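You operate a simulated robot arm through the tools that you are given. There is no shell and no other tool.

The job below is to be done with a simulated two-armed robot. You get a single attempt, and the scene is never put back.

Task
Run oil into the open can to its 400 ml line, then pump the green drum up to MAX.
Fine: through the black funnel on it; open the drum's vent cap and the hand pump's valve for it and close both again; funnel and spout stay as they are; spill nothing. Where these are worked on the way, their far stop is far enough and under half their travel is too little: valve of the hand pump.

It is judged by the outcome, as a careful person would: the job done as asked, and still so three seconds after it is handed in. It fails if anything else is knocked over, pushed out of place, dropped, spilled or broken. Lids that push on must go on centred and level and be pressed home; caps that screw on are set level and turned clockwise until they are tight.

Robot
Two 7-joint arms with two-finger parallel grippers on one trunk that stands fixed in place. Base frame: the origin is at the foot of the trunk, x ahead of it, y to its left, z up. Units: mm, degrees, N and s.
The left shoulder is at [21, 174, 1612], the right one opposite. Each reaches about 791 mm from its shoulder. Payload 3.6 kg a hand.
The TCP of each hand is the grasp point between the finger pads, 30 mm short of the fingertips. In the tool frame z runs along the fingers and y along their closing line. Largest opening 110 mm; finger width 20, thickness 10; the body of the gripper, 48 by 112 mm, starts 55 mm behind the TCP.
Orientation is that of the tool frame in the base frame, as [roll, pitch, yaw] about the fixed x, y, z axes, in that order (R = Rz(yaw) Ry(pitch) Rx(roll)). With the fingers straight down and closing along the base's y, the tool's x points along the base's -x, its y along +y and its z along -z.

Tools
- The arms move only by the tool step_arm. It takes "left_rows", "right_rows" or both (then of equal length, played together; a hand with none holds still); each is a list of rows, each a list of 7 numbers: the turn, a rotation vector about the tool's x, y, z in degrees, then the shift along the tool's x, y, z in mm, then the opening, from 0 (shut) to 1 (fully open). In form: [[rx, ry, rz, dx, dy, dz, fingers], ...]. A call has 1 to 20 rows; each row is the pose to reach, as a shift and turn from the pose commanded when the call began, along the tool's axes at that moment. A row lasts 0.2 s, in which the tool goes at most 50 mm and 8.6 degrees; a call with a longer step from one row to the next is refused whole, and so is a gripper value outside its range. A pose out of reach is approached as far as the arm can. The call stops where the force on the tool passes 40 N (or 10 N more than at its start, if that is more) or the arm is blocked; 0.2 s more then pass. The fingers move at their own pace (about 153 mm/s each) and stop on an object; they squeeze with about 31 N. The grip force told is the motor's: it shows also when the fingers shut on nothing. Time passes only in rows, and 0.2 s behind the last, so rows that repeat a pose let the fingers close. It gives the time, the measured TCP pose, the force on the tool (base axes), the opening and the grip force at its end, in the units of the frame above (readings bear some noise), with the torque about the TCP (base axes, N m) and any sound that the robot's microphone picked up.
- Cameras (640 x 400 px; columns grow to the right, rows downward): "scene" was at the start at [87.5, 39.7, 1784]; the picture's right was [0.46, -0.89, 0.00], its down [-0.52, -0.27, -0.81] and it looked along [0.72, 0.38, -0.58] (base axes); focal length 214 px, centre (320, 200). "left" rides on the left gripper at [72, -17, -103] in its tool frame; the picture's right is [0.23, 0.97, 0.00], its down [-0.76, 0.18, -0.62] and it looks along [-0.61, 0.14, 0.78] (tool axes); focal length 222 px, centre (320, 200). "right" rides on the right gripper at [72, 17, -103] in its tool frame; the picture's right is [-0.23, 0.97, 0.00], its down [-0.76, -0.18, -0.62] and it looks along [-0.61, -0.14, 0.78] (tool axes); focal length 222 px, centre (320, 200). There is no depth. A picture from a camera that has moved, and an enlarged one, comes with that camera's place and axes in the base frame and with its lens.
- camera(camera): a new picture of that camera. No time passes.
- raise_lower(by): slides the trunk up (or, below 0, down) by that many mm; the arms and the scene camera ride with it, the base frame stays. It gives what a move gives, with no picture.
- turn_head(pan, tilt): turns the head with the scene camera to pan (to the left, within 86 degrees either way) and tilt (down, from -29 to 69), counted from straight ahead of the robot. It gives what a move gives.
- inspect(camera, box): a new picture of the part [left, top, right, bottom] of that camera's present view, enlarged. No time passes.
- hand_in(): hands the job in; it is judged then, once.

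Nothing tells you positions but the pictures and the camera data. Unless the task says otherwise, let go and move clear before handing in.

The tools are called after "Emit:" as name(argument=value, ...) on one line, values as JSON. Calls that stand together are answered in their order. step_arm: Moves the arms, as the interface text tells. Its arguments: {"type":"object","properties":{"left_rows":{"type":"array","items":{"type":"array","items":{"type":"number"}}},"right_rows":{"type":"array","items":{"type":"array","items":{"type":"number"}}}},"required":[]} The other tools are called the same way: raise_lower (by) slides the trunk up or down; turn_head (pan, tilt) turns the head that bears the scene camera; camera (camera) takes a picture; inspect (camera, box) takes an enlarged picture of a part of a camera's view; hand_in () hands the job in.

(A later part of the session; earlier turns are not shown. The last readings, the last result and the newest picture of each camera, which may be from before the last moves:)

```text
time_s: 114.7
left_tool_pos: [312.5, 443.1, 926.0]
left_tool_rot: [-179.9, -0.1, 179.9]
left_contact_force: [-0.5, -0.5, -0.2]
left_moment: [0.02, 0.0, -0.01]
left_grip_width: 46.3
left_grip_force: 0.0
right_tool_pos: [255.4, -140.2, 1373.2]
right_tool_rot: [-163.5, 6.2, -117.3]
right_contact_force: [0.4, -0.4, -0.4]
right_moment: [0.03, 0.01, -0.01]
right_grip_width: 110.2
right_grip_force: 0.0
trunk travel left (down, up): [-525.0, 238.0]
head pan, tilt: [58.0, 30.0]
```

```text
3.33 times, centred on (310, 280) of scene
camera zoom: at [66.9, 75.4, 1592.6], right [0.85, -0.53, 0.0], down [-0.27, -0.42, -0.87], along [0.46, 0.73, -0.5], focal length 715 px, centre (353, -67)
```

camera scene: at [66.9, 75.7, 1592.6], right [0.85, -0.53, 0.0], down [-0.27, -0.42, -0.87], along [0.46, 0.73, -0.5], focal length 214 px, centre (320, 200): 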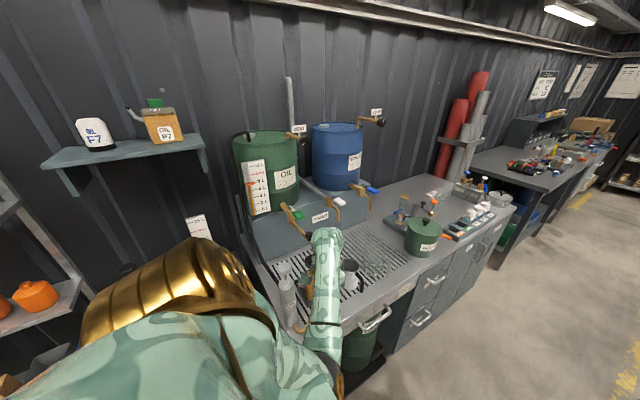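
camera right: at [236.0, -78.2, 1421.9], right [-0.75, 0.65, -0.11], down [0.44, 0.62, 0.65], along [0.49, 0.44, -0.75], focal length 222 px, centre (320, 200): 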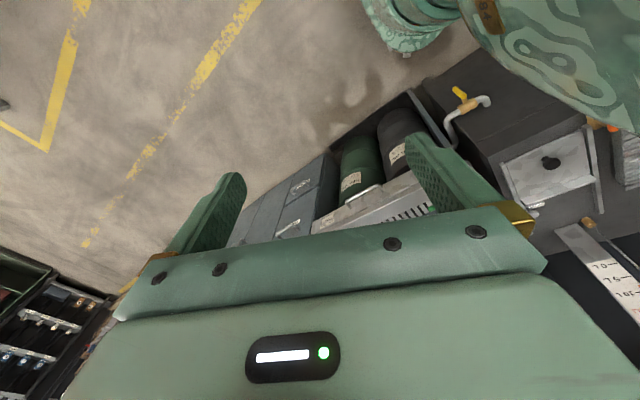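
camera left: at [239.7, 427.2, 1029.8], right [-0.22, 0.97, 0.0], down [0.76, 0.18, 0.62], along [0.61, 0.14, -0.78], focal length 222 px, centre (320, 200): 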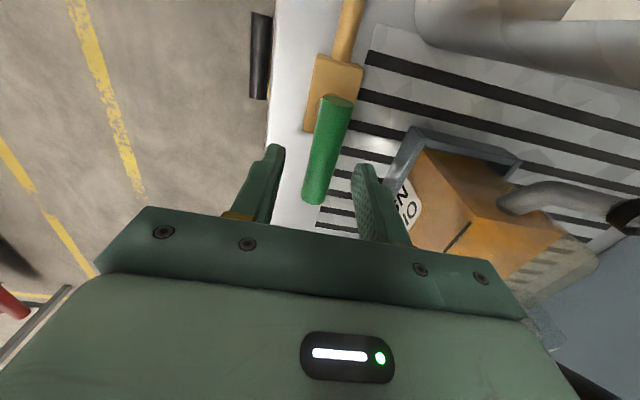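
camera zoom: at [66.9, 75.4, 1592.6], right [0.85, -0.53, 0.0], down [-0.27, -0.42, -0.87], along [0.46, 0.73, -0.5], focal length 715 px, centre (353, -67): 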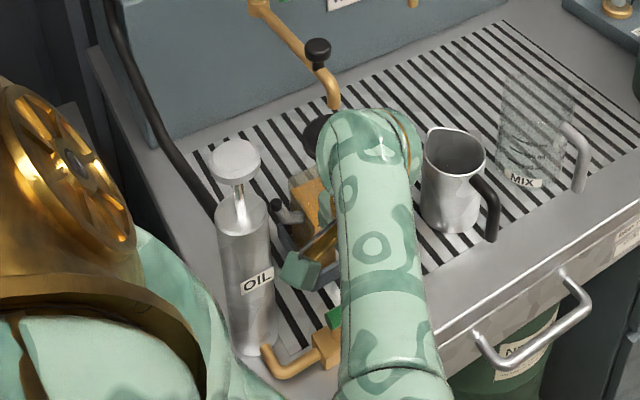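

Emit:
step_arm(left_rows=[[0, 0, 0, 0, 1, 0, 0.22], [0, 0, 0, 0, 1, 0, 0.22], [0, 0, 5, 0.1, -1.7, 0, 0.22], [0, 0, 10, 0.5, -4.5, 0, 0.22], [0, 0, 15, 1.1, -7.2, 0, 0.22]])

Emit:
camera(camera="left")

```text
time_s: 115.9
left_tool_pos: [310.0, 439.4, 926.9]
left_tool_rot: [179.9, -0.2, 165.0]
left_contact_force: [-1.3, 11.1, 1.3]
left_moment: [0.2, -0.11, 0.15]
left_grip_width: 29.7
left_grip_force: 5.4
right_tool_pos: [254.4, -138.5, 1373.5]
right_tool_rot: [-163.6, 6.3, -117.2]
right_contact_force: [-0.3, 0.1, 0.1]
right_moment: [-0.01, 0.01, 0.02]
right_grip_width: 110.0
right_grip_force: 0.0
trunk travel left (down, up): [-525.0, 238.0]
head pan, tilt: [58.0, 30.0]
```

```text
taken
camera left: at [234.9, 441.7, 1030.6], right [0.04, 1.0, 0.0], down [0.78, -0.03, 0.62], along [0.62, -0.02, -0.78], focal length 222 px, centre (320, 200)
```

left: 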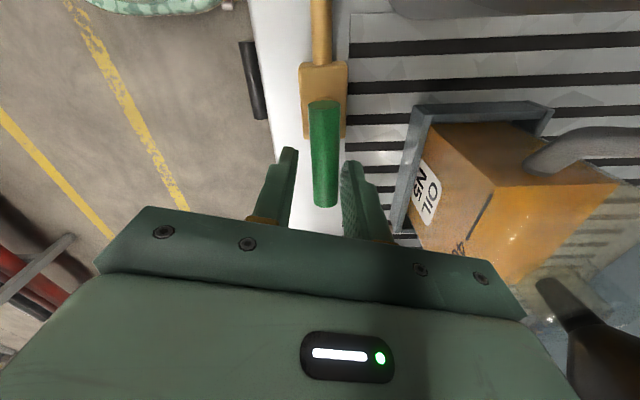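

Emit:
step_arm(left_rows=[[0, 0, -8, -0.5, 4, 0, 0.24], [0, 0, -16, -1.1, 9, 0, 0.24], [0, 0, -24, -1.3, 14, 0, 0.24], [0, 0, -30, -1, 18, 0, 0.24]])

Emit:
camera(camera="left")

```text
time_s: 116.9
left_tool_pos: [318.6, 453.8, 928.0]
left_tool_rot: [-180.0, -0.1, -165.1]
left_contact_force: [-0.4, 0.1, 0.4]
left_moment: [0.0, 0.0, 0.0]
left_grip_width: 26.5
left_grip_force: 0.0
right_tool_pos: [255.9, -140.4, 1372.8]
right_tool_rot: [-163.6, 6.4, -117.3]
right_contact_force: [-0.5, 0.0, -0.1]
right_moment: [0.02, 0.0, 0.01]
right_grip_width: 110.1
right_grip_force: 0.0
trunk travel left (down, up): [-525.0, 238.0]
head pan, tilt: [58.0, 30.0]
```

```text
taken
camera left: at [251.1, 418.9, 1030.7], right [-0.47, 0.88, 0.0], down [0.69, 0.37, 0.62], along [0.55, 0.29, -0.78], focal length 222 px, centre (320, 200)
```

left: 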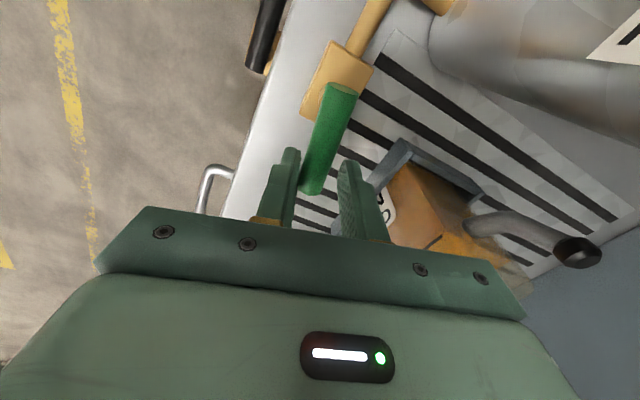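

The lever resists toward −y but moves freely toward +y, so it opens counter-clockwise. The straddle can't follow that far without nearing the pump barrel, so I'll switch to pushing with closed fingers from the −y side.

Emit:
step_arm(left_rows=[[0, 0, 0, 0, 0, -25, 0.3], [0, 0, 0, 0, 0, -45, 0.3], [0, 0, 7, 0, -17, -45, 0.0], [0, 0, 15, 0, -34, -45, 0.0], [0, 0, 15, 0, -34, -45, 0.0]])

Emit:
camera(camera="left")

```text
time_s: 118.1
left_tool_pos: [325.9, 425.5, 974.3]
left_tool_rot: [179.7, 0.2, -179.9]
left_contact_force: [0.5, -0.7, -0.4]
left_moment: [-0.02, 0.0, -0.03]
left_grip_width: 0.1
left_grip_force: 30.5
right_tool_pos: [254.9, -140.6, 1373.2]
right_tool_rot: [-163.5, 6.2, -117.3]
right_contact_force: [-0.2, 0.9, -0.4]
right_moment: [-0.02, 0.05, -0.02]
right_grip_width: 110.0
right_grip_force: 0.1
trunk travel left (down, up): [-525.0, 238.0]
head pan, tilt: [58.0, 30.0]
```

```text
taken
camera left: at [252.5, 408.1, 1077.5], right [-0.23, 0.97, 0.0], down [0.76, 0.17, 0.62], along [0.61, 0.15, -0.78], focal length 222 px, centre (320, 200)
```

left: 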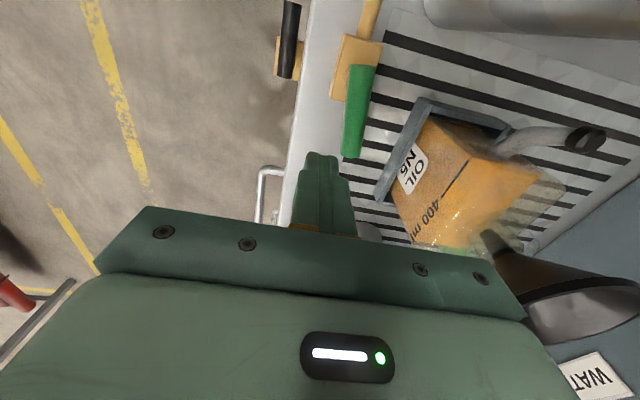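

Emit:
step_arm(left_rows=[[0, 0, 0, 10, -0.5, 22, 0], [0, 0, 0, 10, -0.5, 43, 0], [0, 0, 0, 6.2, 9, 43, 0], [0, 0, 0, 5.1, 19.5, 43, 0], [0, 0, 0, 5.1, 19.5, 43, 0]])

Emit:
camera(camera="left")

```text
time_s: 119.3
left_tool_pos: [320.6, 439.8, 928.7]
left_tool_rot: [-179.9, -0.2, 179.6]
left_contact_force: [0.3, -0.1, -0.2]
left_moment: [0.02, 0.04, 0.0]
left_grip_width: 0.0
left_grip_force: 31.2
right_tool_pos: [255.4, -139.4, 1373.5]
right_tool_rot: [-163.5, 6.3, -117.3]
right_contact_force: [0.2, 0.6, -0.6]
right_moment: [-0.01, 0.03, 0.0]
right_grip_width: 110.0
right_grip_force: 0.1
trunk travel left (down, up): [-525.0, 238.0]
head pan, tilt: [58.0, 30.0]
```

```text
taken
camera left: at [246.8, 422.6, 1031.8], right [-0.22, 0.97, 0.0], down [0.76, 0.18, 0.62], along [0.6, 0.14, -0.78], focal length 222 px, centre (320, 200)
```

left: 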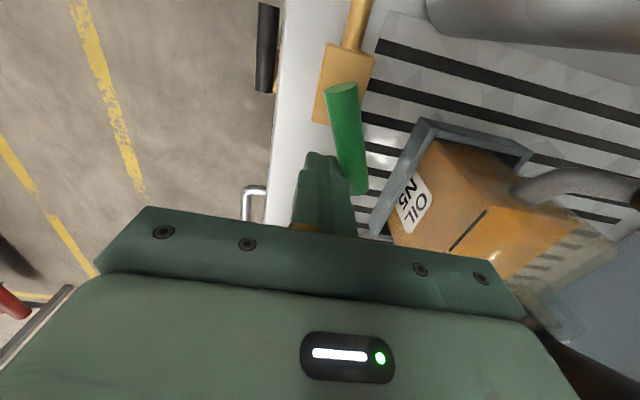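

Emit:
step_arm(left_rows=[[0, 0, 0, 0.7, 8, 0, 0], [0, 0, 0, 1.4, 15.5, 0, 0], [0, 0, 0, 5.6, 25, 0, 0], [0, 0, 0, 12.2, 33.1, 0, 0], [0, 0, 0, 12.2, 33.1, 0, 0]])

Emit:
camera(camera="left")

Emit:
inspect(camera="scene", box=[260, 220, 360, 340])

```text
time_s: 120.5
left_tool_pos: [308.2, 473.8, 928.7]
left_tool_rot: [-180.0, -0.2, 179.8]
left_contact_force: [0.3, -1.3, -0.2]
left_moment: [0.09, 0.01, -0.03]
left_grip_width: 0.1
left_grip_force: 31.3
right_tool_pos: [255.6, -141.3, 1373.1]
right_tool_rot: [-163.5, 6.3, -117.3]
right_contact_force: [-0.9, -0.7, -0.9]
right_moment: [-0.01, 0.0, -0.01]
right_grip_width: 109.9
right_grip_force: 0.1
trunk travel left (down, up): [-525.0, 238.0]
head pan, tilt: [58.0, 30.0]
```

```text
taken
camera left: at [235.0, 456.5, 1032.2], right [-0.22, 0.97, 0.0], down [0.76, 0.18, 0.62], along [0.61, 0.14, -0.78], focal length 222 px, centre (320, 200)
```

left: 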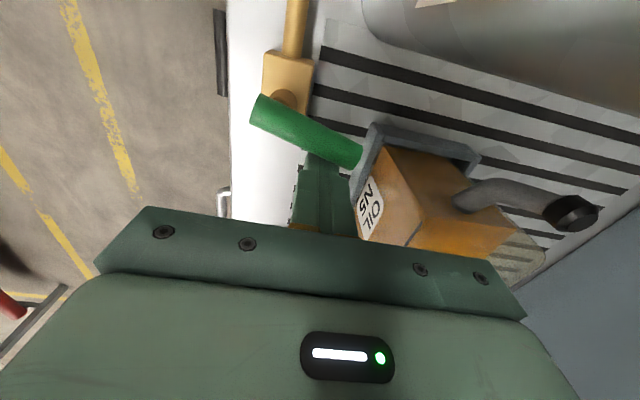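

```text
3.33 times, centred on (310, 280) of scene
camera zoom: at [67.0, 75.2, 1592.6], right [0.85, -0.53, 0.0], down [-0.27, -0.42, -0.87], along [0.46, 0.73, -0.5], focal length 715 px, centre (353, -67)
```

zoom: 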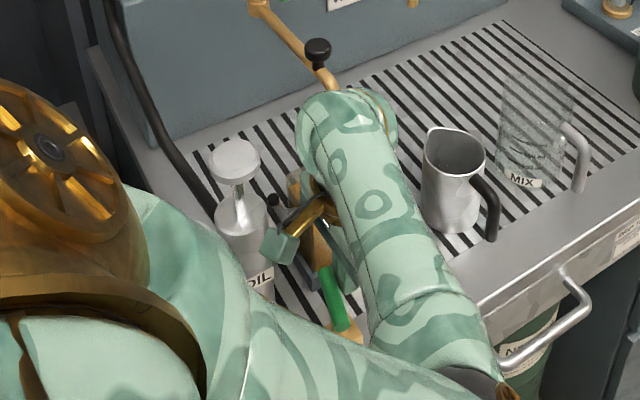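

Emit:
step_arm(left_rows=[[0, 0, 0, 4, 3, 0, 0], [0, 0, 0, 8.2, 5.2, 0, 0], [0, 0, 0, 11.5, 6.6, 0, 0], [0, 0, 0, 11.5, 6.6, 0, 0]])

Emit:
camera(camera="left")

```text
time_s: 121.5
left_tool_pos: [298.2, 479.0, 929.5]
left_tool_rot: [-179.9, -0.2, 179.7]
left_contact_force: [7.4, -0.2, -0.7]
left_moment: [0.08, -0.19, 0.04]
left_grip_width: 0.0
left_grip_force: 30.8
right_tool_pos: [256.4, -140.7, 1372.7]
right_tool_rot: [-163.7, 6.3, -117.4]
right_contact_force: [0.4, 0.0, -0.4]
right_moment: [-0.01, 0.01, 0.05]
right_grip_width: 110.3
right_grip_force: 0.1
trunk travel left (down, up): [-525.0, 238.0]
head pan, tilt: [58.0, 30.0]
```

```text
taken
camera left: at [225.1, 462.6, 1032.7], right [-0.22, 0.97, 0.0], down [0.76, 0.18, 0.62], along [0.61, 0.14, -0.78], focal length 222 px, centre (320, 200)
```

left: 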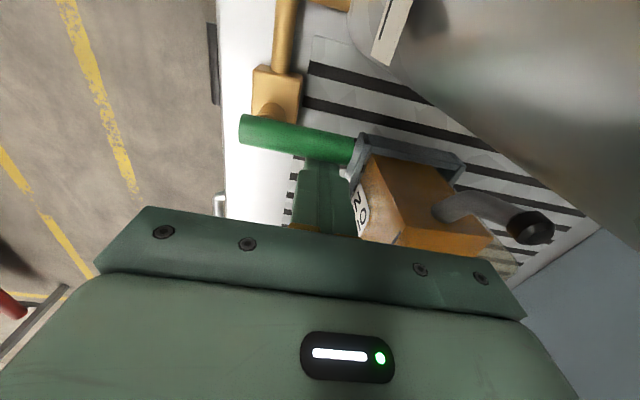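

The lever has swung 90° and meets its stop (7 N), so the pump valve is open. I'll back the fingers off away from the pump and lift clear.

Emit:
step_arm(left_rows=[[0, 0, 0, -12, -3, 0, 0], [0, 0, 0, -25, -20, -10, 0], [0, 0, 0, -30, -45, -40, 0], [0, 0, 0, -30, -60, -80, 0.3], [0, 0, 0, -30, -70, -125, 0.7], [0, 0, 0, -20, -75, -170, 0.8], [0, 0, 0, 0, -75, -215, 0.8], [0, 0, 0, 20, -75, -250, 0.8]])

Emit:
camera(camera="left")

Emit:
camera(camera="scene")

```text
time_s: 123.3
left_tool_pos: [276.2, 404.5, 1181.5]
left_tool_rot: [-179.9, 0.0, 179.8]
left_contact_force: [0.2, 0.1, -0.7]
left_moment: [0.0, 0.01, 0.0]
left_grip_width: 88.0
left_grip_force: 0.1
right_tool_pos: [254.7, -140.5, 1374.5]
right_tool_rot: [-163.5, 6.3, -117.4]
right_contact_force: [0.1, 0.2, 0.5]
right_moment: [0.03, 0.0, 0.0]
right_grip_width: 110.0
right_grip_force: 0.1
trunk travel left (down, up): [-525.0, 238.0]
head pan, tilt: [58.0, 30.0]
```

```text
taken
camera left: at [203.4, 388.2, 1283.8], right [-0.22, 0.97, 0.0], down [0.76, 0.18, 0.62], along [0.61, 0.14, -0.78], focal length 222 px, centre (320, 200)
```

left: 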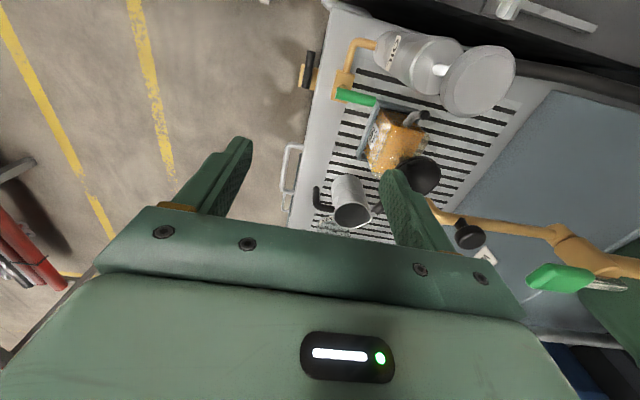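

```text
taken
camera scene: at [66.6, 75.4, 1592.6], right [0.85, -0.53, 0.0], down [-0.27, -0.42, -0.87], along [0.46, 0.73, -0.5], focal length 214 px, centre (320, 200)
```

scene: 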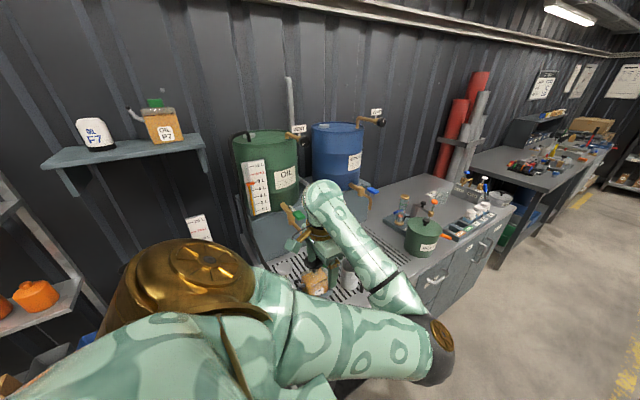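

Emit:
step_arm(left_rows=[[0, 0, 0, 10, 15, -28.5, 0.8], [0, 0, 0, 38, 56, -28.5, 0.8], [0, 0, 0, 66, 97.5, -28.5, 0.8], [0, 0, 0, 66, 97.5, -28.5, 0.8]])

Emit:
camera(camera="left")

Emit:
camera(camera="scene")

```text
time_s: 124.3
left_tool_pos: [212.3, 502.1, 1209.9]
left_tool_rot: [-180.0, -0.1, 179.8]
left_contact_force: [-0.1, 1.4, -0.2]
left_moment: [-0.03, 0.0, -0.03]
left_grip_width: 88.2
left_grip_force: 0.1
right_tool_pos: [255.2, -141.8, 1373.6]
right_tool_rot: [-163.6, 6.4, -117.4]
right_contact_force: [0.2, -1.1, 0.1]
right_moment: [0.03, 0.01, -0.01]
right_grip_width: 110.1
right_grip_force: 0.1
trunk travel left (down, up): [-525.0, 238.0]
head pan, tilt: [58.0, 30.0]
```

```text
taken
camera left: at [139.6, 485.1, 1312.9], right [-0.22, 0.97, 0.0], down [0.76, 0.17, 0.62], along [0.61, 0.14, -0.78], focal length 222 px, centre (320, 200)
```

left: 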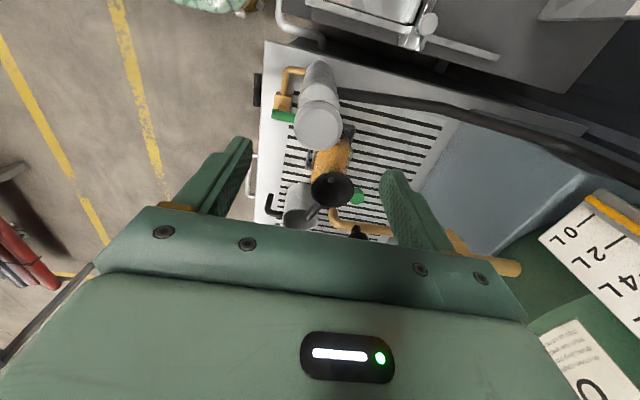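

```text
taken
camera scene: at [67.3, 73.9, 1592.6], right [0.85, -0.53, 0.0], down [-0.27, -0.42, -0.87], along [0.46, 0.73, -0.5], focal length 214 px, centre (320, 200)
```

scene: 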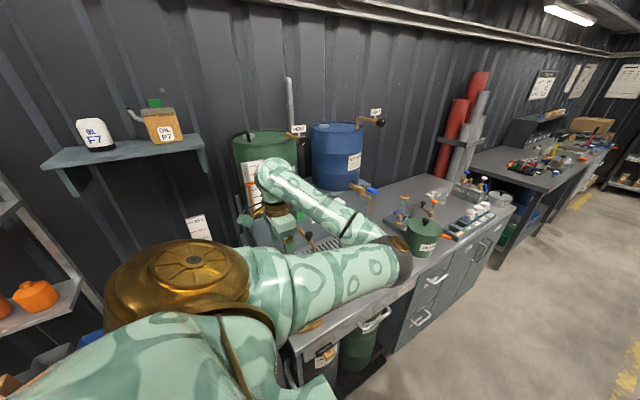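

The disc centre is at about [208, 501], top face near z 1116. I'll lower so the fingertips just cover its rim and grip it.

Emit:
step_arm(left_rows=[[0, 0, 0, 3.5, -0.5, 35, 0.8], [0, 0, 0, 3.5, -0.5, 65, 0.8], [0, 0, 0, 3.5, -0.5, 75, 0.8], [0, 0, 0, 3.5, -0.5, 75, 0.3], [0, 0, 0, 3.5, -0.5, 75, 0.3], [0, 0, 0, 3.5, -0.5, 75, 0.3]])

Emit:
camera(camera="left")

Emit:
camera(camera="scene")

```text
time_s: 125.7
left_tool_pos: [206.7, 500.1, 1131.4]
left_tool_rot: [-179.9, -0.2, 179.8]
left_contact_force: [-1.3, -16.7, -8.0]
left_moment: [-0.38, -0.32, -0.05]
left_grip_width: 40.8
left_grip_force: 44.9
right_tool_pos: [255.9, -142.5, 1374.1]
right_tool_rot: [-163.6, 6.5, -117.4]
right_contact_force: [-0.6, -0.5, -0.4]
right_moment: [-0.02, 0.0, 0.01]
right_grip_width: 110.0
right_grip_force: 0.0
trunk travel left (down, up): [-525.0, 238.0]
head pan, tilt: [58.0, 30.0]
```

```text
taken
camera left: at [134.4, 483.4, 1236.0], right [-0.22, 0.97, 0.0], down [0.76, 0.18, 0.62], along [0.6, 0.14, -0.78], focal length 222 px, centre (320, 200)
```

left: 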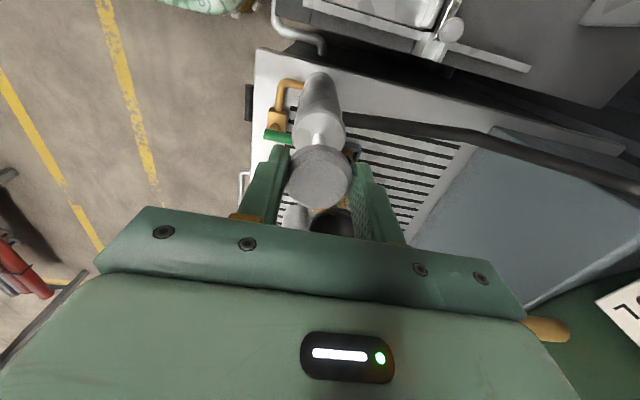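

```text
taken
camera scene: at [66.8, 72.8, 1592.6], right [0.85, -0.53, 0.0], down [-0.27, -0.42, -0.87], along [0.46, 0.74, -0.5], focal length 214 px, centre (320, 200)
```

scene: 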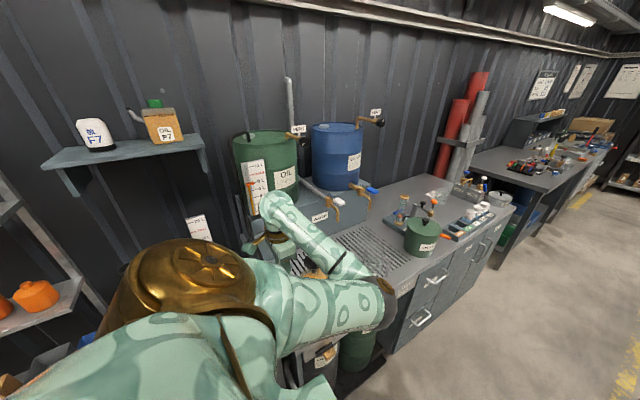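

Emit:
inspect(camera="scene", box=[225, 145, 305, 225])

Emit:
inspect(camera="left", box=[230, 70, 410, 240])

```text
5.00 times, centred on (265, 185) of scene
camera zoom: at [66.8, 72.8, 1592.6], right [0.85, -0.53, 0.0], down [-0.27, -0.42, -0.87], along [0.46, 0.74, -0.5], focal length 1072 px, centre (595, 275)
```

zoom: 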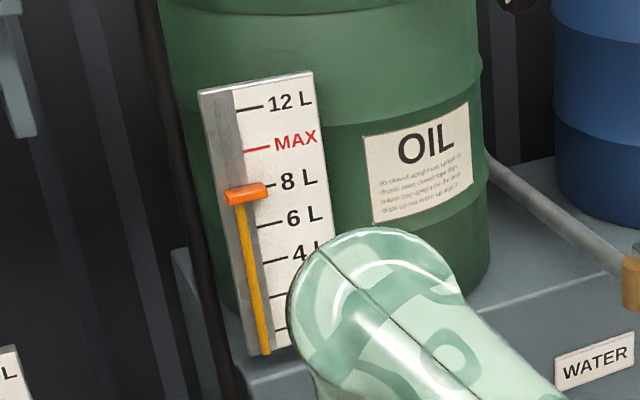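

```text
2.35 times, centred on (320, 155) of left
camera zoom: at [134.4, 483.4, 1236.0], right [-0.22, 0.97, 0.0], down [0.76, 0.18, 0.62], along [0.6, 0.14, -0.78], focal length 523 px, centre (320, 306)
```

zoom: 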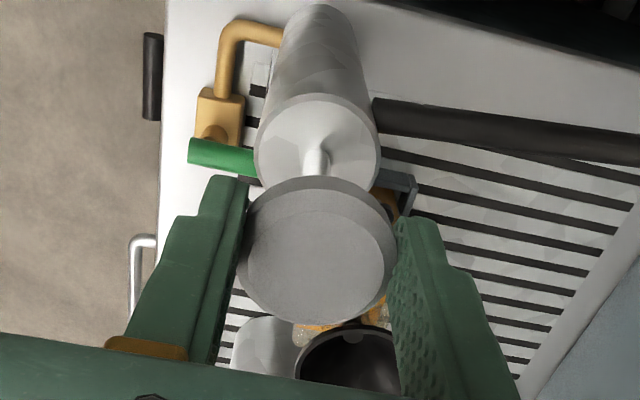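

The float reads about 7.8 L and MAX is near 10 L, so roughly 2.2 L must be pumped. I'll test the plunger with a small push down first.

Emit:
step_arm(left_rows=[[0, 0, 0, 0, 1, 5, 0.3], [0, 0, 0, 0, 1, 10, 0.3], [0, 0, 0, 0, 1, 15, 0.3], [0, 0, 0, 0, 1, 20, 0.3]])

Emit:
inspect(camera="left", box=[230, 70, 410, 240])

Emit:
inspect(camera="scene", box=[225, 145, 305, 225])

```text
time_s: 126.7
left_tool_pos: [208.7, 499.5, 1115.3]
left_tool_rot: [179.9, -0.1, 179.8]
left_contact_force: [0.2, -17.4, 5.1]
left_moment: [-0.27, 0.4, -0.17]
left_grip_width: 40.8
left_grip_force: 45.1
right_tool_pos: [255.5, -143.0, 1373.9]
right_tool_rot: [-163.6, 6.6, -117.2]
right_contact_force: [1.0, 0.6, -0.5]
right_moment: [0.01, 0.0, -0.02]
right_grip_width: 110.0
right_grip_force: 0.1
trunk travel left (down, up): [-525.0, 238.0]
head pan, tilt: [58.0, 30.0]
```

```text
2.35 times, centred on (320, 155) of left
camera zoom: at [134.3, 482.9, 1217.7], right [-0.22, 0.97, 0.0], down [0.76, 0.17, 0.62], along [0.61, 0.14, -0.78], focal length 523 px, centre (320, 306)
```

zoom: 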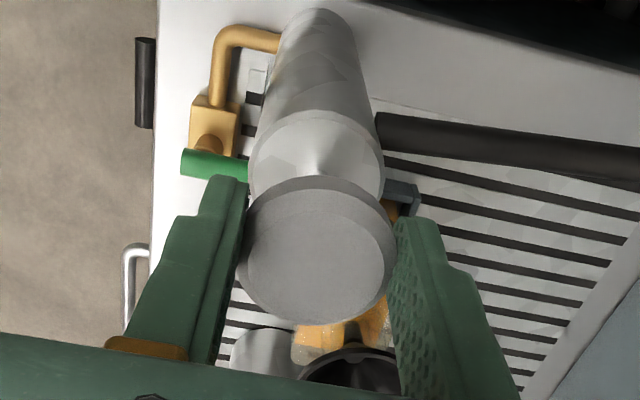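

```text
5.00 times, centred on (265, 185) of scene
camera zoom: at [67.2, 71.6, 1592.8], right [0.85, -0.53, 0.0], down [-0.27, -0.42, -0.87], along [0.46, 0.74, -0.5], focal length 1072 px, centre (595, 275)
```

zoom: 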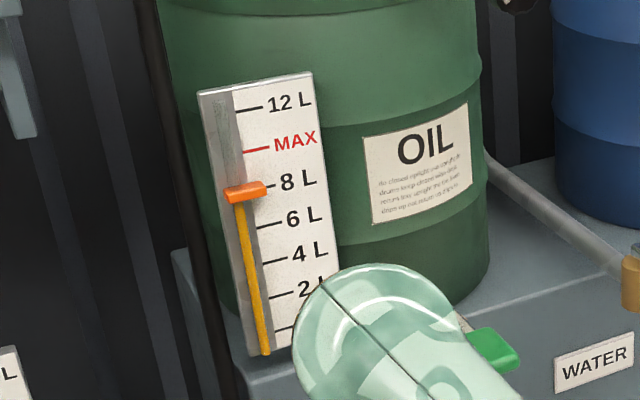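

The plunger moves easily (5 N). I'll do a full down stroke, then pull up and look for the top stop.

Emit:
step_arm(left_rows=[[0, 0, 0, 0, -2, 10, 0.3], [0, 0, 0, 0, -2, 20, 0.3], [0, 0, 0, 0, -2, 30, 0.3], [0, 0, 0, 0, -2, 35, 0.3]])

Emit:
inspect(camera="scene", box=[225, 145, 305, 225])

Emit:
inspect(camera="left", box=[230, 70, 410, 240])

```text
time_s: 127.7
left_tool_pos: [207.5, 500.5, 1080.3]
left_tool_rot: [179.7, 0.1, 179.9]
left_contact_force: [-0.1, -2.8, 28.7]
left_moment: [-0.05, 0.45, 0.08]
left_grip_width: 40.8
left_grip_force: 45.1
right_tool_pos: [254.5, -143.2, 1373.4]
right_tool_rot: [-163.6, 6.4, -117.3]
right_contact_force: [-0.5, 0.1, 0.0]
right_moment: [0.0, -0.02, 0.03]
right_grip_width: 109.9
right_grip_force: 0.1
trunk travel left (down, up): [-525.0, 238.0]
head pan, tilt: [58.0, 30.0]
```

```text
5.00 times, centred on (265, 185) of scene
camera zoom: at [65.8, 72.2, 1593.1], right [0.85, -0.53, 0.0], down [-0.26, -0.42, -0.87], along [0.46, 0.74, -0.5], focal length 1072 px, centre (595, 275)
```

zoom: 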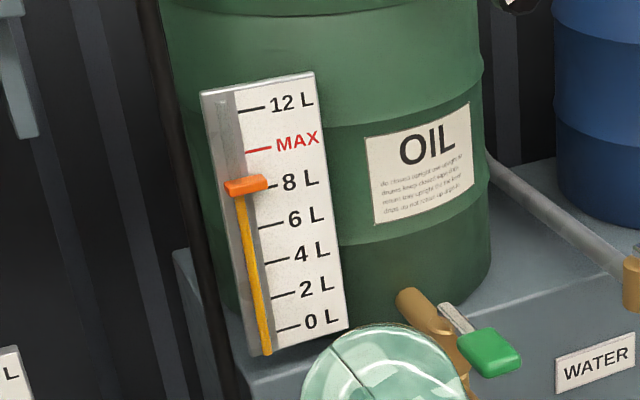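

```text
2.35 times, centred on (320, 155) of left
camera zoom: at [134.1, 482.4, 1183.9], right [-0.23, 0.97, 0.01], down [0.76, 0.17, 0.62], along [0.61, 0.14, -0.78], focal length 523 px, centre (320, 306)
```

zoom: 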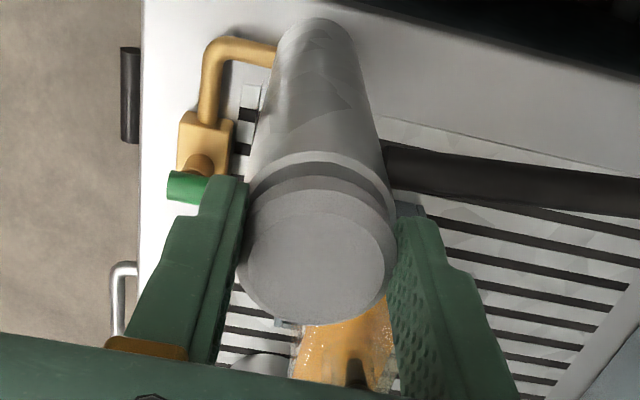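

One down stroke raised the float by roughly 0.3–0.4 L. Now the up stroke, a bit past the starting height to find the stop.

Emit:
step_arm(left_rows=[[0, 0, 0, 0, 0, -13, 0.3], [0, 0, 0, 0, 0, -26, 0.3], [0, 0, 0, 0, 0, -39, 0.3], [0, 0, 0, 0, 0, -52, 0.3], [0, 0, 0, 0, 0, -58, 0.3]])

Emit:
inspect(camera="scene", box=[240, 155, 280, 185])

Emit:
inspect(camera="left", box=[230, 70, 410, 240])

```text
time_s: 128.9
left_tool_pos: [208.0, 500.3, 1133.5]
left_tool_rot: [-179.5, -0.4, 179.7]
left_contact_force: [-1.6, -18.0, -32.7]
left_moment: [-0.08, -0.21, -0.03]
left_grip_width: 40.9
left_grip_force: 45.0
right_tool_pos: [254.8, -140.3, 1373.7]
right_tool_rot: [-163.7, 6.3, -117.3]
right_contact_force: [0.7, -0.5, -0.1]
right_moment: [0.0, 0.03, -0.03]
right_grip_width: 110.1
right_grip_force: 0.1
trunk travel left (down, up): [-525.0, 238.0]
head pan, tilt: [58.0, 30.0]
```

```text
13.33 times, centred on (260, 170) of scene
camera zoom: at [67.9, 74.4, 1592.0], right [0.85, -0.53, 0.0], down [-0.27, -0.42, -0.87], along [0.46, 0.73, -0.5], focal length 2860 px, centre (1120, 600)
```

zoom: 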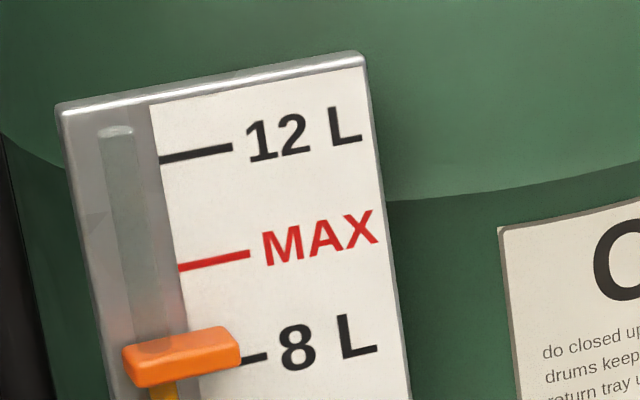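

```text
2.35 times, centred on (320, 155) of left
camera zoom: at [134.8, 484.1, 1237.5], right [-0.22, 0.97, -0.01], down [0.77, 0.18, 0.62], along [0.6, 0.13, -0.79], focal length 523 px, centre (320, 306)
```

zoom: 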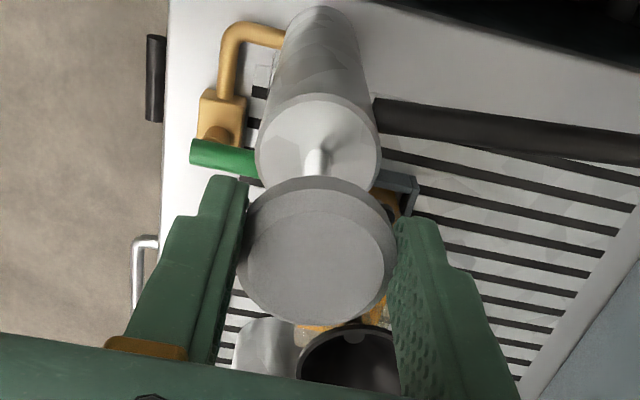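

The stroke runs from about z 1080 to 1132 at the hand, about 0.34 L each. By the level-view reading the drum was at about 8.0 L before pumping, so about five more strokes are needed. I'll do two now.

Emit:
step_arm(left_rows=[[0, 0, 0, 0, -1, 12, 0.3], [0, 0, 0, 0, -1, 24, 0.3], [0, 0, 0, 0, -1, 36, 0.3], [0, 0, 0, 0, -1, 48, 0.3], [0, 0, 0, 0, -1, 56, 0.3], [0, 0, 0, 0, -1, 44, 0.3], [0, 0, 0, 0, -1, 32, 0.3], [0, 0, 0, 0, -1, 20, 0.3], [0, 0, 0, 0, -1, 10, 0.3], [0, 0, 0, 0, -1, 5, 0.3], [0, 0, 0, 0, -1, 12, 0.3], [0, 0, 0, 0, -1, 24, 0.3], [0, 0, 0, 0, -1, 36, 0.3], [0, 0, 0, 0, -1, 48, 0.3], [0, 0, 0, 0, -1, 56, 0.3], [0, 0, 0, 0, -1, 44, 0.3], [0, 0, 0, 0, -1, 32, 0.3], [0, 0, 0, 0, -1, 20, 0.3], [0, 0, 0, 0, -1, 10, 0.3], [0, 0, 0, 0, -1, 5, 0.3]])

Emit:
inspect(camera="scene", box=[240, 155, 280, 185])

Emit:
inspect(camera="left", box=[230, 70, 410, 240])

Emit:
camera(camera="scene")

```text
time_s: 133.1
left_tool_pos: [208.2, 499.2, 1131.5]
left_tool_rot: [-180.0, -0.1, 179.7]
left_contact_force: [-2.2, -3.5, -0.3]
left_moment: [-0.15, -0.44, 0.07]
left_grip_width: 41.1
left_grip_force: 45.3
right_tool_pos: [255.3, -140.3, 1371.6]
right_tool_rot: [-163.5, 6.4, -117.3]
right_contact_force: [1.1, -0.4, 0.2]
right_moment: [-0.03, 0.03, 0.0]
right_grip_width: 110.0
right_grip_force: 0.0
trunk travel left (down, up): [-525.0, 238.0]
head pan, tilt: [58.0, 30.0]
```

```text
13.33 times, centred on (260, 170) of scene
camera zoom: at [66.4, 74.9, 1592.6], right [0.85, -0.53, 0.0], down [-0.27, -0.42, -0.87], along [0.46, 0.73, -0.5], focal length 2860 px, centre (1120, 600)
```

zoom: 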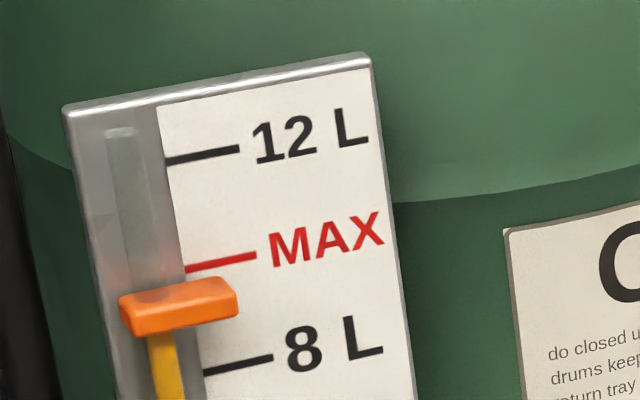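

```text
2.35 times, centred on (320, 155) of left
camera zoom: at [134.2, 483.3, 1235.2], right [-0.22, 0.97, 0.0], down [0.76, 0.18, 0.62], along [0.61, 0.14, -0.78], focal length 523 px, centre (320, 306)
```

zoom: 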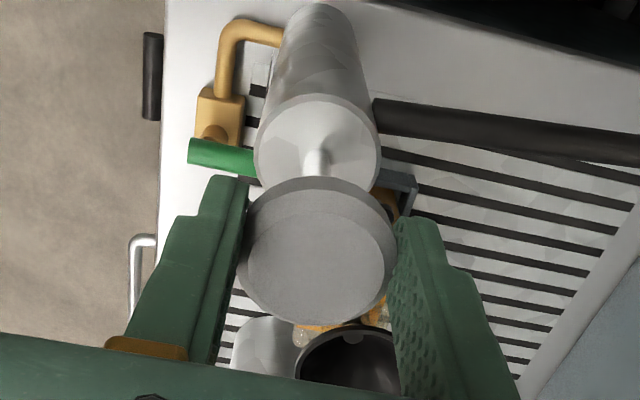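

```text
taken
camera scene: at [66.4, 74.9, 1592.6], right [0.85, -0.53, 0.0], down [-0.27, -0.42, -0.87], along [0.46, 0.73, -0.5], focal length 214 px, centre (320, 200)
```

scene: 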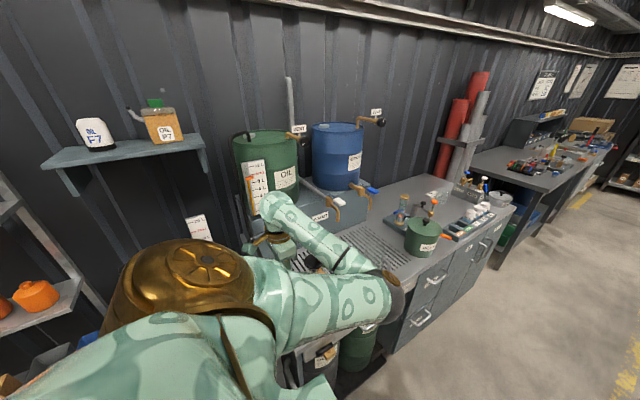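

The float jumped to about 9.4 L (correcting for viewing angle), so strokes give about 0.5 L. One more full down stroke, then I'll check level with the gauge.

Emit:
step_arm(left_rows=[[0, 0, 0, 0, 0, 10, 0.3], [0, 0, 0, 0, 0, 20, 0.3], [0, 0, 0, 0, 0, 30, 0.3], [0, 0, 0, 0, 0, 40, 0.3], [0, 0, 0, 0, 0, 40, 0.3]])

Emit:
inspect(camera="scene", box=[240, 155, 280, 185])

```text
time_s: 134.3
left_tool_pos: [207.6, 499.6, 1091.0]
left_tool_rot: [180.0, -0.1, 179.9]
left_contact_force: [-4.0, -1.4, 8.7]
left_moment: [0.13, 0.08, 0.08]
left_grip_width: 40.9
left_grip_force: 44.9
right_tool_pos: [253.9, -140.2, 1372.7]
right_tool_rot: [-163.6, 6.4, -117.3]
right_contact_force: [-0.8, -1.5, 0.0]
right_moment: [0.01, -0.01, -0.02]
right_grip_width: 110.0
right_grip_force: 0.1
trunk travel left (down, up): [-525.0, 238.0]
head pan, tilt: [58.0, 30.0]
```

```text
13.33 times, centred on (260, 170) of scene
camera zoom: at [65.8, 74.2, 1592.7], right [0.85, -0.53, 0.0], down [-0.26, -0.42, -0.87], along [0.46, 0.73, -0.5], focal length 2860 px, centre (1120, 600)
```

zoom: 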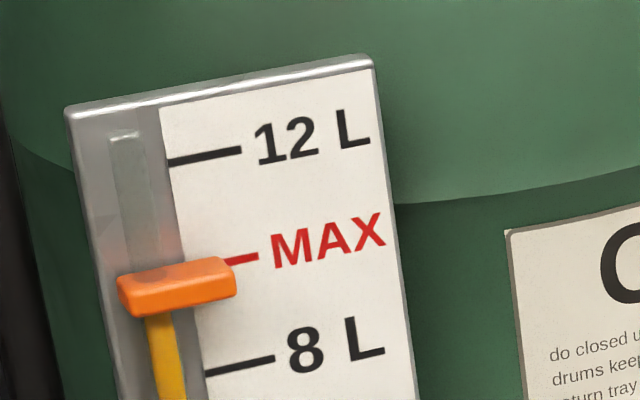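

About 9.85 L now. I'll finish the last 10 mm of this stroke, then release and check the gauge from a level view.

Emit:
step_arm(left_rows=[[0, 0, 0, 0, 0, 5, 0.3], [0, 0, 0, 0, 0, 10, 0.3], [0, 0, 0, 0, 0, 10, 0.3]])

Emit:
inspect(camera="scene", box=[240, 155, 280, 185])

```text
time_s: 135.1
left_tool_pos: [207.1, 499.8, 1080.3]
left_tool_rot: [179.9, -0.1, 179.8]
left_contact_force: [-3.8, -0.4, 14.1]
left_moment: [0.03, 0.31, 0.14]
left_grip_width: 40.8
left_grip_force: 44.8
right_tool_pos: [254.6, -141.7, 1373.4]
right_tool_rot: [-163.6, 6.5, -117.3]
right_contact_force: [-1.0, -0.3, -0.8]
right_moment: [0.01, 0.0, 0.0]
right_grip_width: 109.9
right_grip_force: 0.1
trunk travel left (down, up): [-525.0, 238.0]
head pan, tilt: [58.0, 30.0]
```

```text
13.33 times, centred on (260, 170) of scene
camera zoom: at [65.6, 74.1, 1592.8], right [0.85, -0.53, 0.0], down [-0.26, -0.42, -0.87], along [0.46, 0.73, -0.5], focal length 2860 px, centre (1120, 600)
```

zoom: 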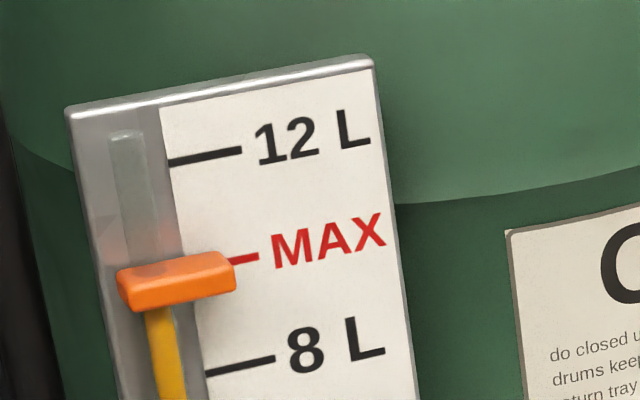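

By eye that's about 9.96 L. I'll release the plunger, clear the hand and drop the trunk for a level look at the gauge before closing anything.

Emit:
step_arm(left_rows=[[0, 0, 0, 0, 0, 0, 0.6], [0, 0, 0, 0, 0, 0, 0.8], [0, 0, 0, 0, 0, -40, 0.8], [0, 0, 0, 0, 0, -85, 0.8], [0, 0, 0, 0, 0, -130, 0.8], [0, 0, 0, -20, -10, -175, 0.8], [0, 0, 0, -40, -30, -215, 0.8], [0, 0, 0, -60, -50, -255, 0.8], [0, 0, 0, -80, -70, -295, 0.8], [0, 0, 0, -100, -80, -330, 0.8]])

Emit:
raise_lower(by=-280)

Emit:
camera(camera="scene")

```text
refused: row 6 steps farther than a row can; nothing moved
```

```text
time_s: 135.6
left_tool_pos: [207.0, 500.7, 1081.7]
left_tool_rot: [179.5, 0.0, 179.9]
left_contact_force: [-1.2, -8.7, 16.4]
left_moment: [0.01, -0.04, -0.03]
left_grip_width: 40.9
left_grip_force: 44.5
right_tool_pos: [254.6, -142.2, 1369.8]
right_tool_rot: [-163.5, 6.5, -117.3]
right_contact_force: [0.4, -0.8, -0.3]
right_moment: [0.0, 0.0, 0.02]
right_grip_width: 109.8
right_grip_force: 0.1
trunk travel left (down, up): [-521.0, 242.0]
head pan, tilt: [58.0, 30.0]
stopped: the force on the tool passed its limit at 51 N (the readings are from after the stop); the commanded pose is now the measured one
```

```text
taken
camera scene: at [66.1, 72.9, 1588.9], right [0.85, -0.53, 0.0], down [-0.26, -0.42, -0.87], along [0.46, 0.74, -0.5], focal length 214 px, centre (320, 200)
```

scene: 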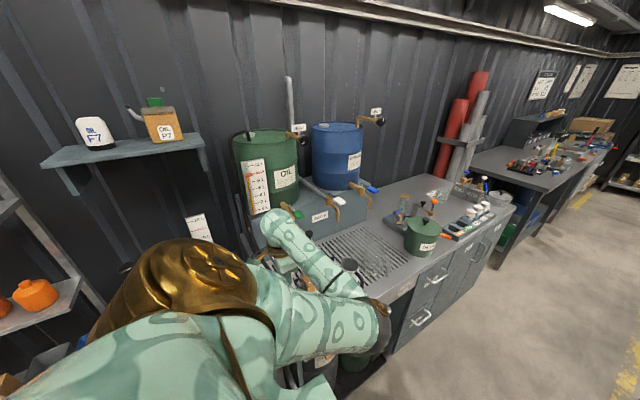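

My arm move was refused for one over-long step, and I had already queued the trunk move, so it pressed briefly on the bottomed plunger and stopped itself. I'll release properly now, one call at a time.

Emit:
step_arm(left_rows=[[0, 0, 0, 0, 0, 0, 0.6], [0, 0, 0, 0, 0, 0, 0.8], [0, 0, 0, 0, 0, -35, 0.8], [0, 0, 0, 0, 0, -75, 0.8], [0, 0, 0, 0, 0, -115, 0.8], [0, 0, 0, -15, -10, -150, 0.8], [0, 0, 0, -30, -25, -185, 0.8], [0, 0, 0, -45, -40, -220, 0.8], [0, 0, 0, -60, -55, -255, 0.8], [0, 0, 0, -75, -70, -290, 0.8], [0, 0, 0, -90, -80, -325, 0.8]])

Emit:
camera(camera="left")

Emit:
camera(camera="scene")

```text
time_s: 137.9
left_tool_pos: [296.1, 419.1, 1405.0]
left_tool_rot: [179.6, 0.0, 179.9]
left_contact_force: [-0.1, -0.6, 0.1]
left_moment: [0.01, 0.01, 0.0]
left_grip_width: 87.8
left_grip_force: 0.0
right_tool_pos: [255.0, -140.4, 1369.0]
right_tool_rot: [-163.5, 6.3, -117.3]
right_contact_force: [0.4, -0.4, -0.1]
right_moment: [0.02, -0.01, -0.01]
right_grip_width: 109.9
right_grip_force: 0.0
trunk travel left (down, up): [-521.0, 242.0]
head pan, tilt: [58.0, 30.0]
```

```text
taken
camera left: at [223.1, 401.0, 1508.1], right [-0.23, 0.97, 0.01], down [0.76, 0.17, 0.62], along [0.61, 0.14, -0.78], focal length 222 px, centre (320, 200)
```

left: 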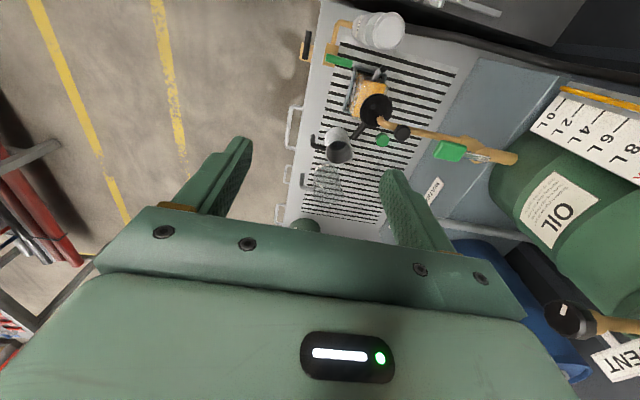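

```text
taken
camera scene: at [67.2, 74.9, 1588.8], right [0.85, -0.53, 0.0], down [-0.27, -0.42, -0.87], along [0.46, 0.73, -0.5], focal length 214 px, centre (320, 200)
```

scene: 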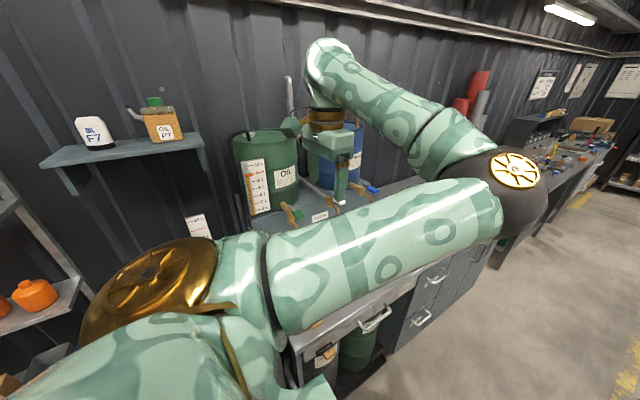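

Everything stands as it should. Now I'll lower the trunk for the level view of the gauge.

Emit:
raise_lower(by=-280)

Emit:
camera(camera="scene")

```text
time_s: 140.8
left_tool_pos: [298.4, 418.8, 1122.9]
left_tool_rot: [179.8, 0.0, 179.7]
left_contact_force: [0.9, 0.2, 0.1]
left_moment: [0.0, -0.05, -0.02]
left_grip_width: 88.1
left_grip_force: 0.1
right_tool_pos: [304.6, -139.2, 1054.7]
right_tool_rot: [-171.6, 1.9, -117.9]
right_contact_force: [0.6, 0.2, -0.9]
right_moment: [0.03, 0.0, 0.01]
right_grip_width: 110.0
right_grip_force: 0.1
trunk travel left (down, up): [-241.0, 522.0]
head pan, tilt: [58.0, 30.0]
```

```text
taken
camera scene: at [152.3, 75.5, 1305.1], right [0.85, -0.53, 0.0], down [-0.27, -0.42, -0.87], along [0.46, 0.73, -0.5], focal length 214 px, centre (320, 200)
```

scene: 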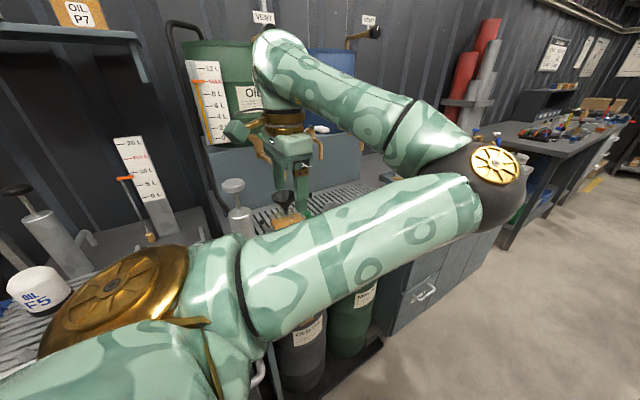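

Emit:
inspect(camera="scene", box=[185, 55, 235, 105])

Emit:
inspect(camera="scene", box=[210, 160, 330, 250])

```text
8.00 times, centred on (210, 80) of scene
camera zoom: at [152.3, 75.5, 1305.1], right [0.85, -0.53, 0.0], down [-0.27, -0.42, -0.87], along [0.46, 0.73, -0.5], focal length 1716 px, centre (1200, 1160)
```

zoom: 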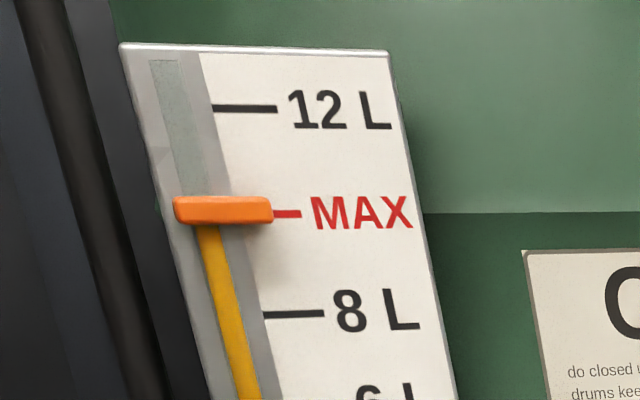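

```text
4.44 times, centred on (270, 205) of scene
camera zoom: at [152.3, 75.5, 1305.1], right [0.85, -0.53, 0.0], down [-0.27, -0.42, -0.87], along [0.46, 0.73, -0.5], focal length 953 px, centre (542, 178)
```

zoom: 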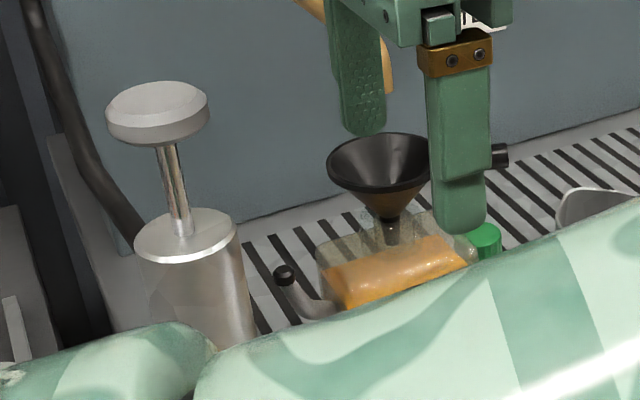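

The float sits right on MAX in the level view. Next I'll raise the trunk again and close the pump valve, pushing its lever back with the far finger of the open hand so the gripper body stays clear of the pump.

Emit:
raise_lower(by=284)

Emit:
camera(camera="left")

```text
time_s: 143.7
left_tool_pos: [299.3, 419.5, 1407.0]
left_tool_rot: [179.7, -0.1, 179.8]
left_contact_force: [0.0, 0.2, -0.5]
left_moment: [0.04, 0.01, -0.02]
left_grip_width: 88.1
left_grip_force: 0.0
right_tool_pos: [251.0, -139.6, 1378.7]
right_tool_rot: [-163.0, 6.5, -117.2]
right_contact_force: [-0.6, 0.2, -0.7]
right_moment: [0.0, 0.0, -0.01]
right_grip_width: 110.0
right_grip_force: 0.0
trunk travel left (down, up): [-525.0, 238.0]
head pan, tilt: [58.0, 30.0]
```

```text
taken
camera left: at [225.1, 402.3, 1510.7], right [-0.22, 0.97, 0.0], down [0.76, 0.17, 0.62], along [0.61, 0.14, -0.78], focal length 222 px, centre (320, 200)
```

left: 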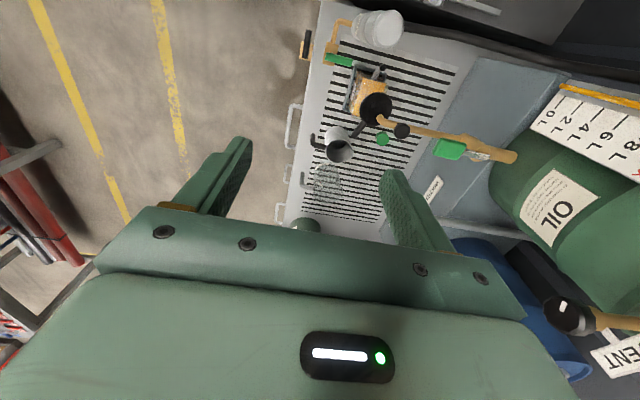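

Emit:
step_arm(left_rows=[[0, 0, 0, 6, -2, 44, 1], [0, 0, 0, 12, -4, 88, 1], [0, 0, 0, 18, -6, 132, 1], [0, 0, 0, 24, -8, 176, 1], [0, 0, 0, 30, -9, 220, 1], [0, 0, 0, 36, -9, 264, 1], [0, 0, 0, 40, -9, 308, 1], [0, 0, 0, 43, -9, 347, 1]])

Emit:
camera(camera="left")

Emit:
camera(camera="scene")

```text
time_s: 145.6
left_tool_pos: [301.9, 422.2, 1102.7]
left_tool_rot: [178.6, 8.8, -179.1]
left_contact_force: [-0.4, -0.1, 0.1]
left_moment: [-0.02, 0.04, -0.02]
left_grip_width: 110.2
left_grip_force: 0.0
right_tool_pos: [252.7, -140.0, 1378.9]
right_tool_rot: [-163.0, 6.6, -117.3]
right_contact_force: [-0.3, 0.0, 0.2]
right_moment: [-0.02, 0.03, 0.02]
right_grip_width: 110.3
right_grip_force: 0.0
trunk travel left (down, up): [-525.0, 238.0]
head pan, tilt: [58.0, 30.0]
stopped in row 8 (left hand): the arm was blocked; the commanded pose is now the measured one
```

```text
taken
camera left: at [213.8, 401.5, 1193.1], right [-0.25, 0.97, -0.01], down [0.65, 0.17, 0.74], along [0.72, 0.17, -0.68], focal length 222 px, centre (320, 200)
```

left: 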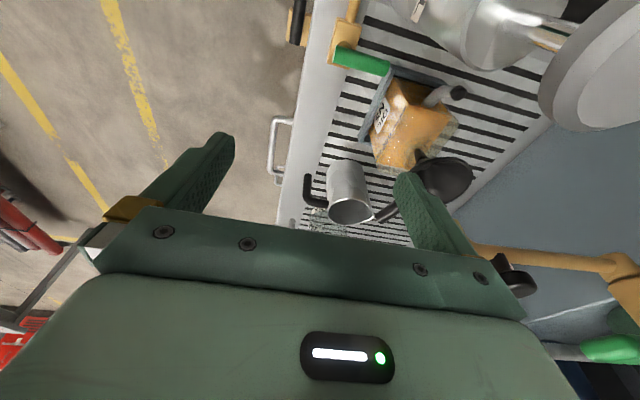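

```text
taken
camera scene: at [66.8, 75.4, 1592.8], right [0.85, -0.53, 0.0], down [-0.27, -0.42, -0.87], along [0.46, 0.73, -0.5], focal length 214 px, centre (320, 200)
```

scene: 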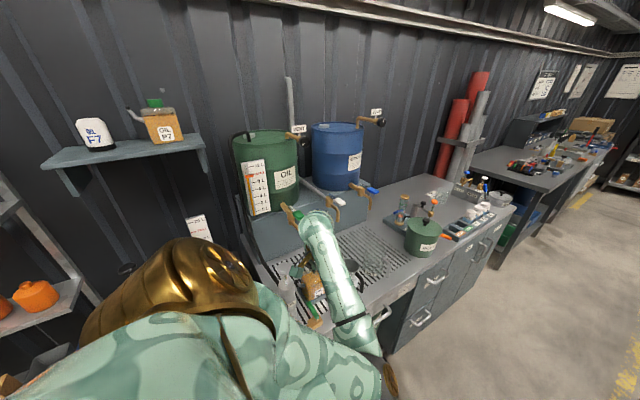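

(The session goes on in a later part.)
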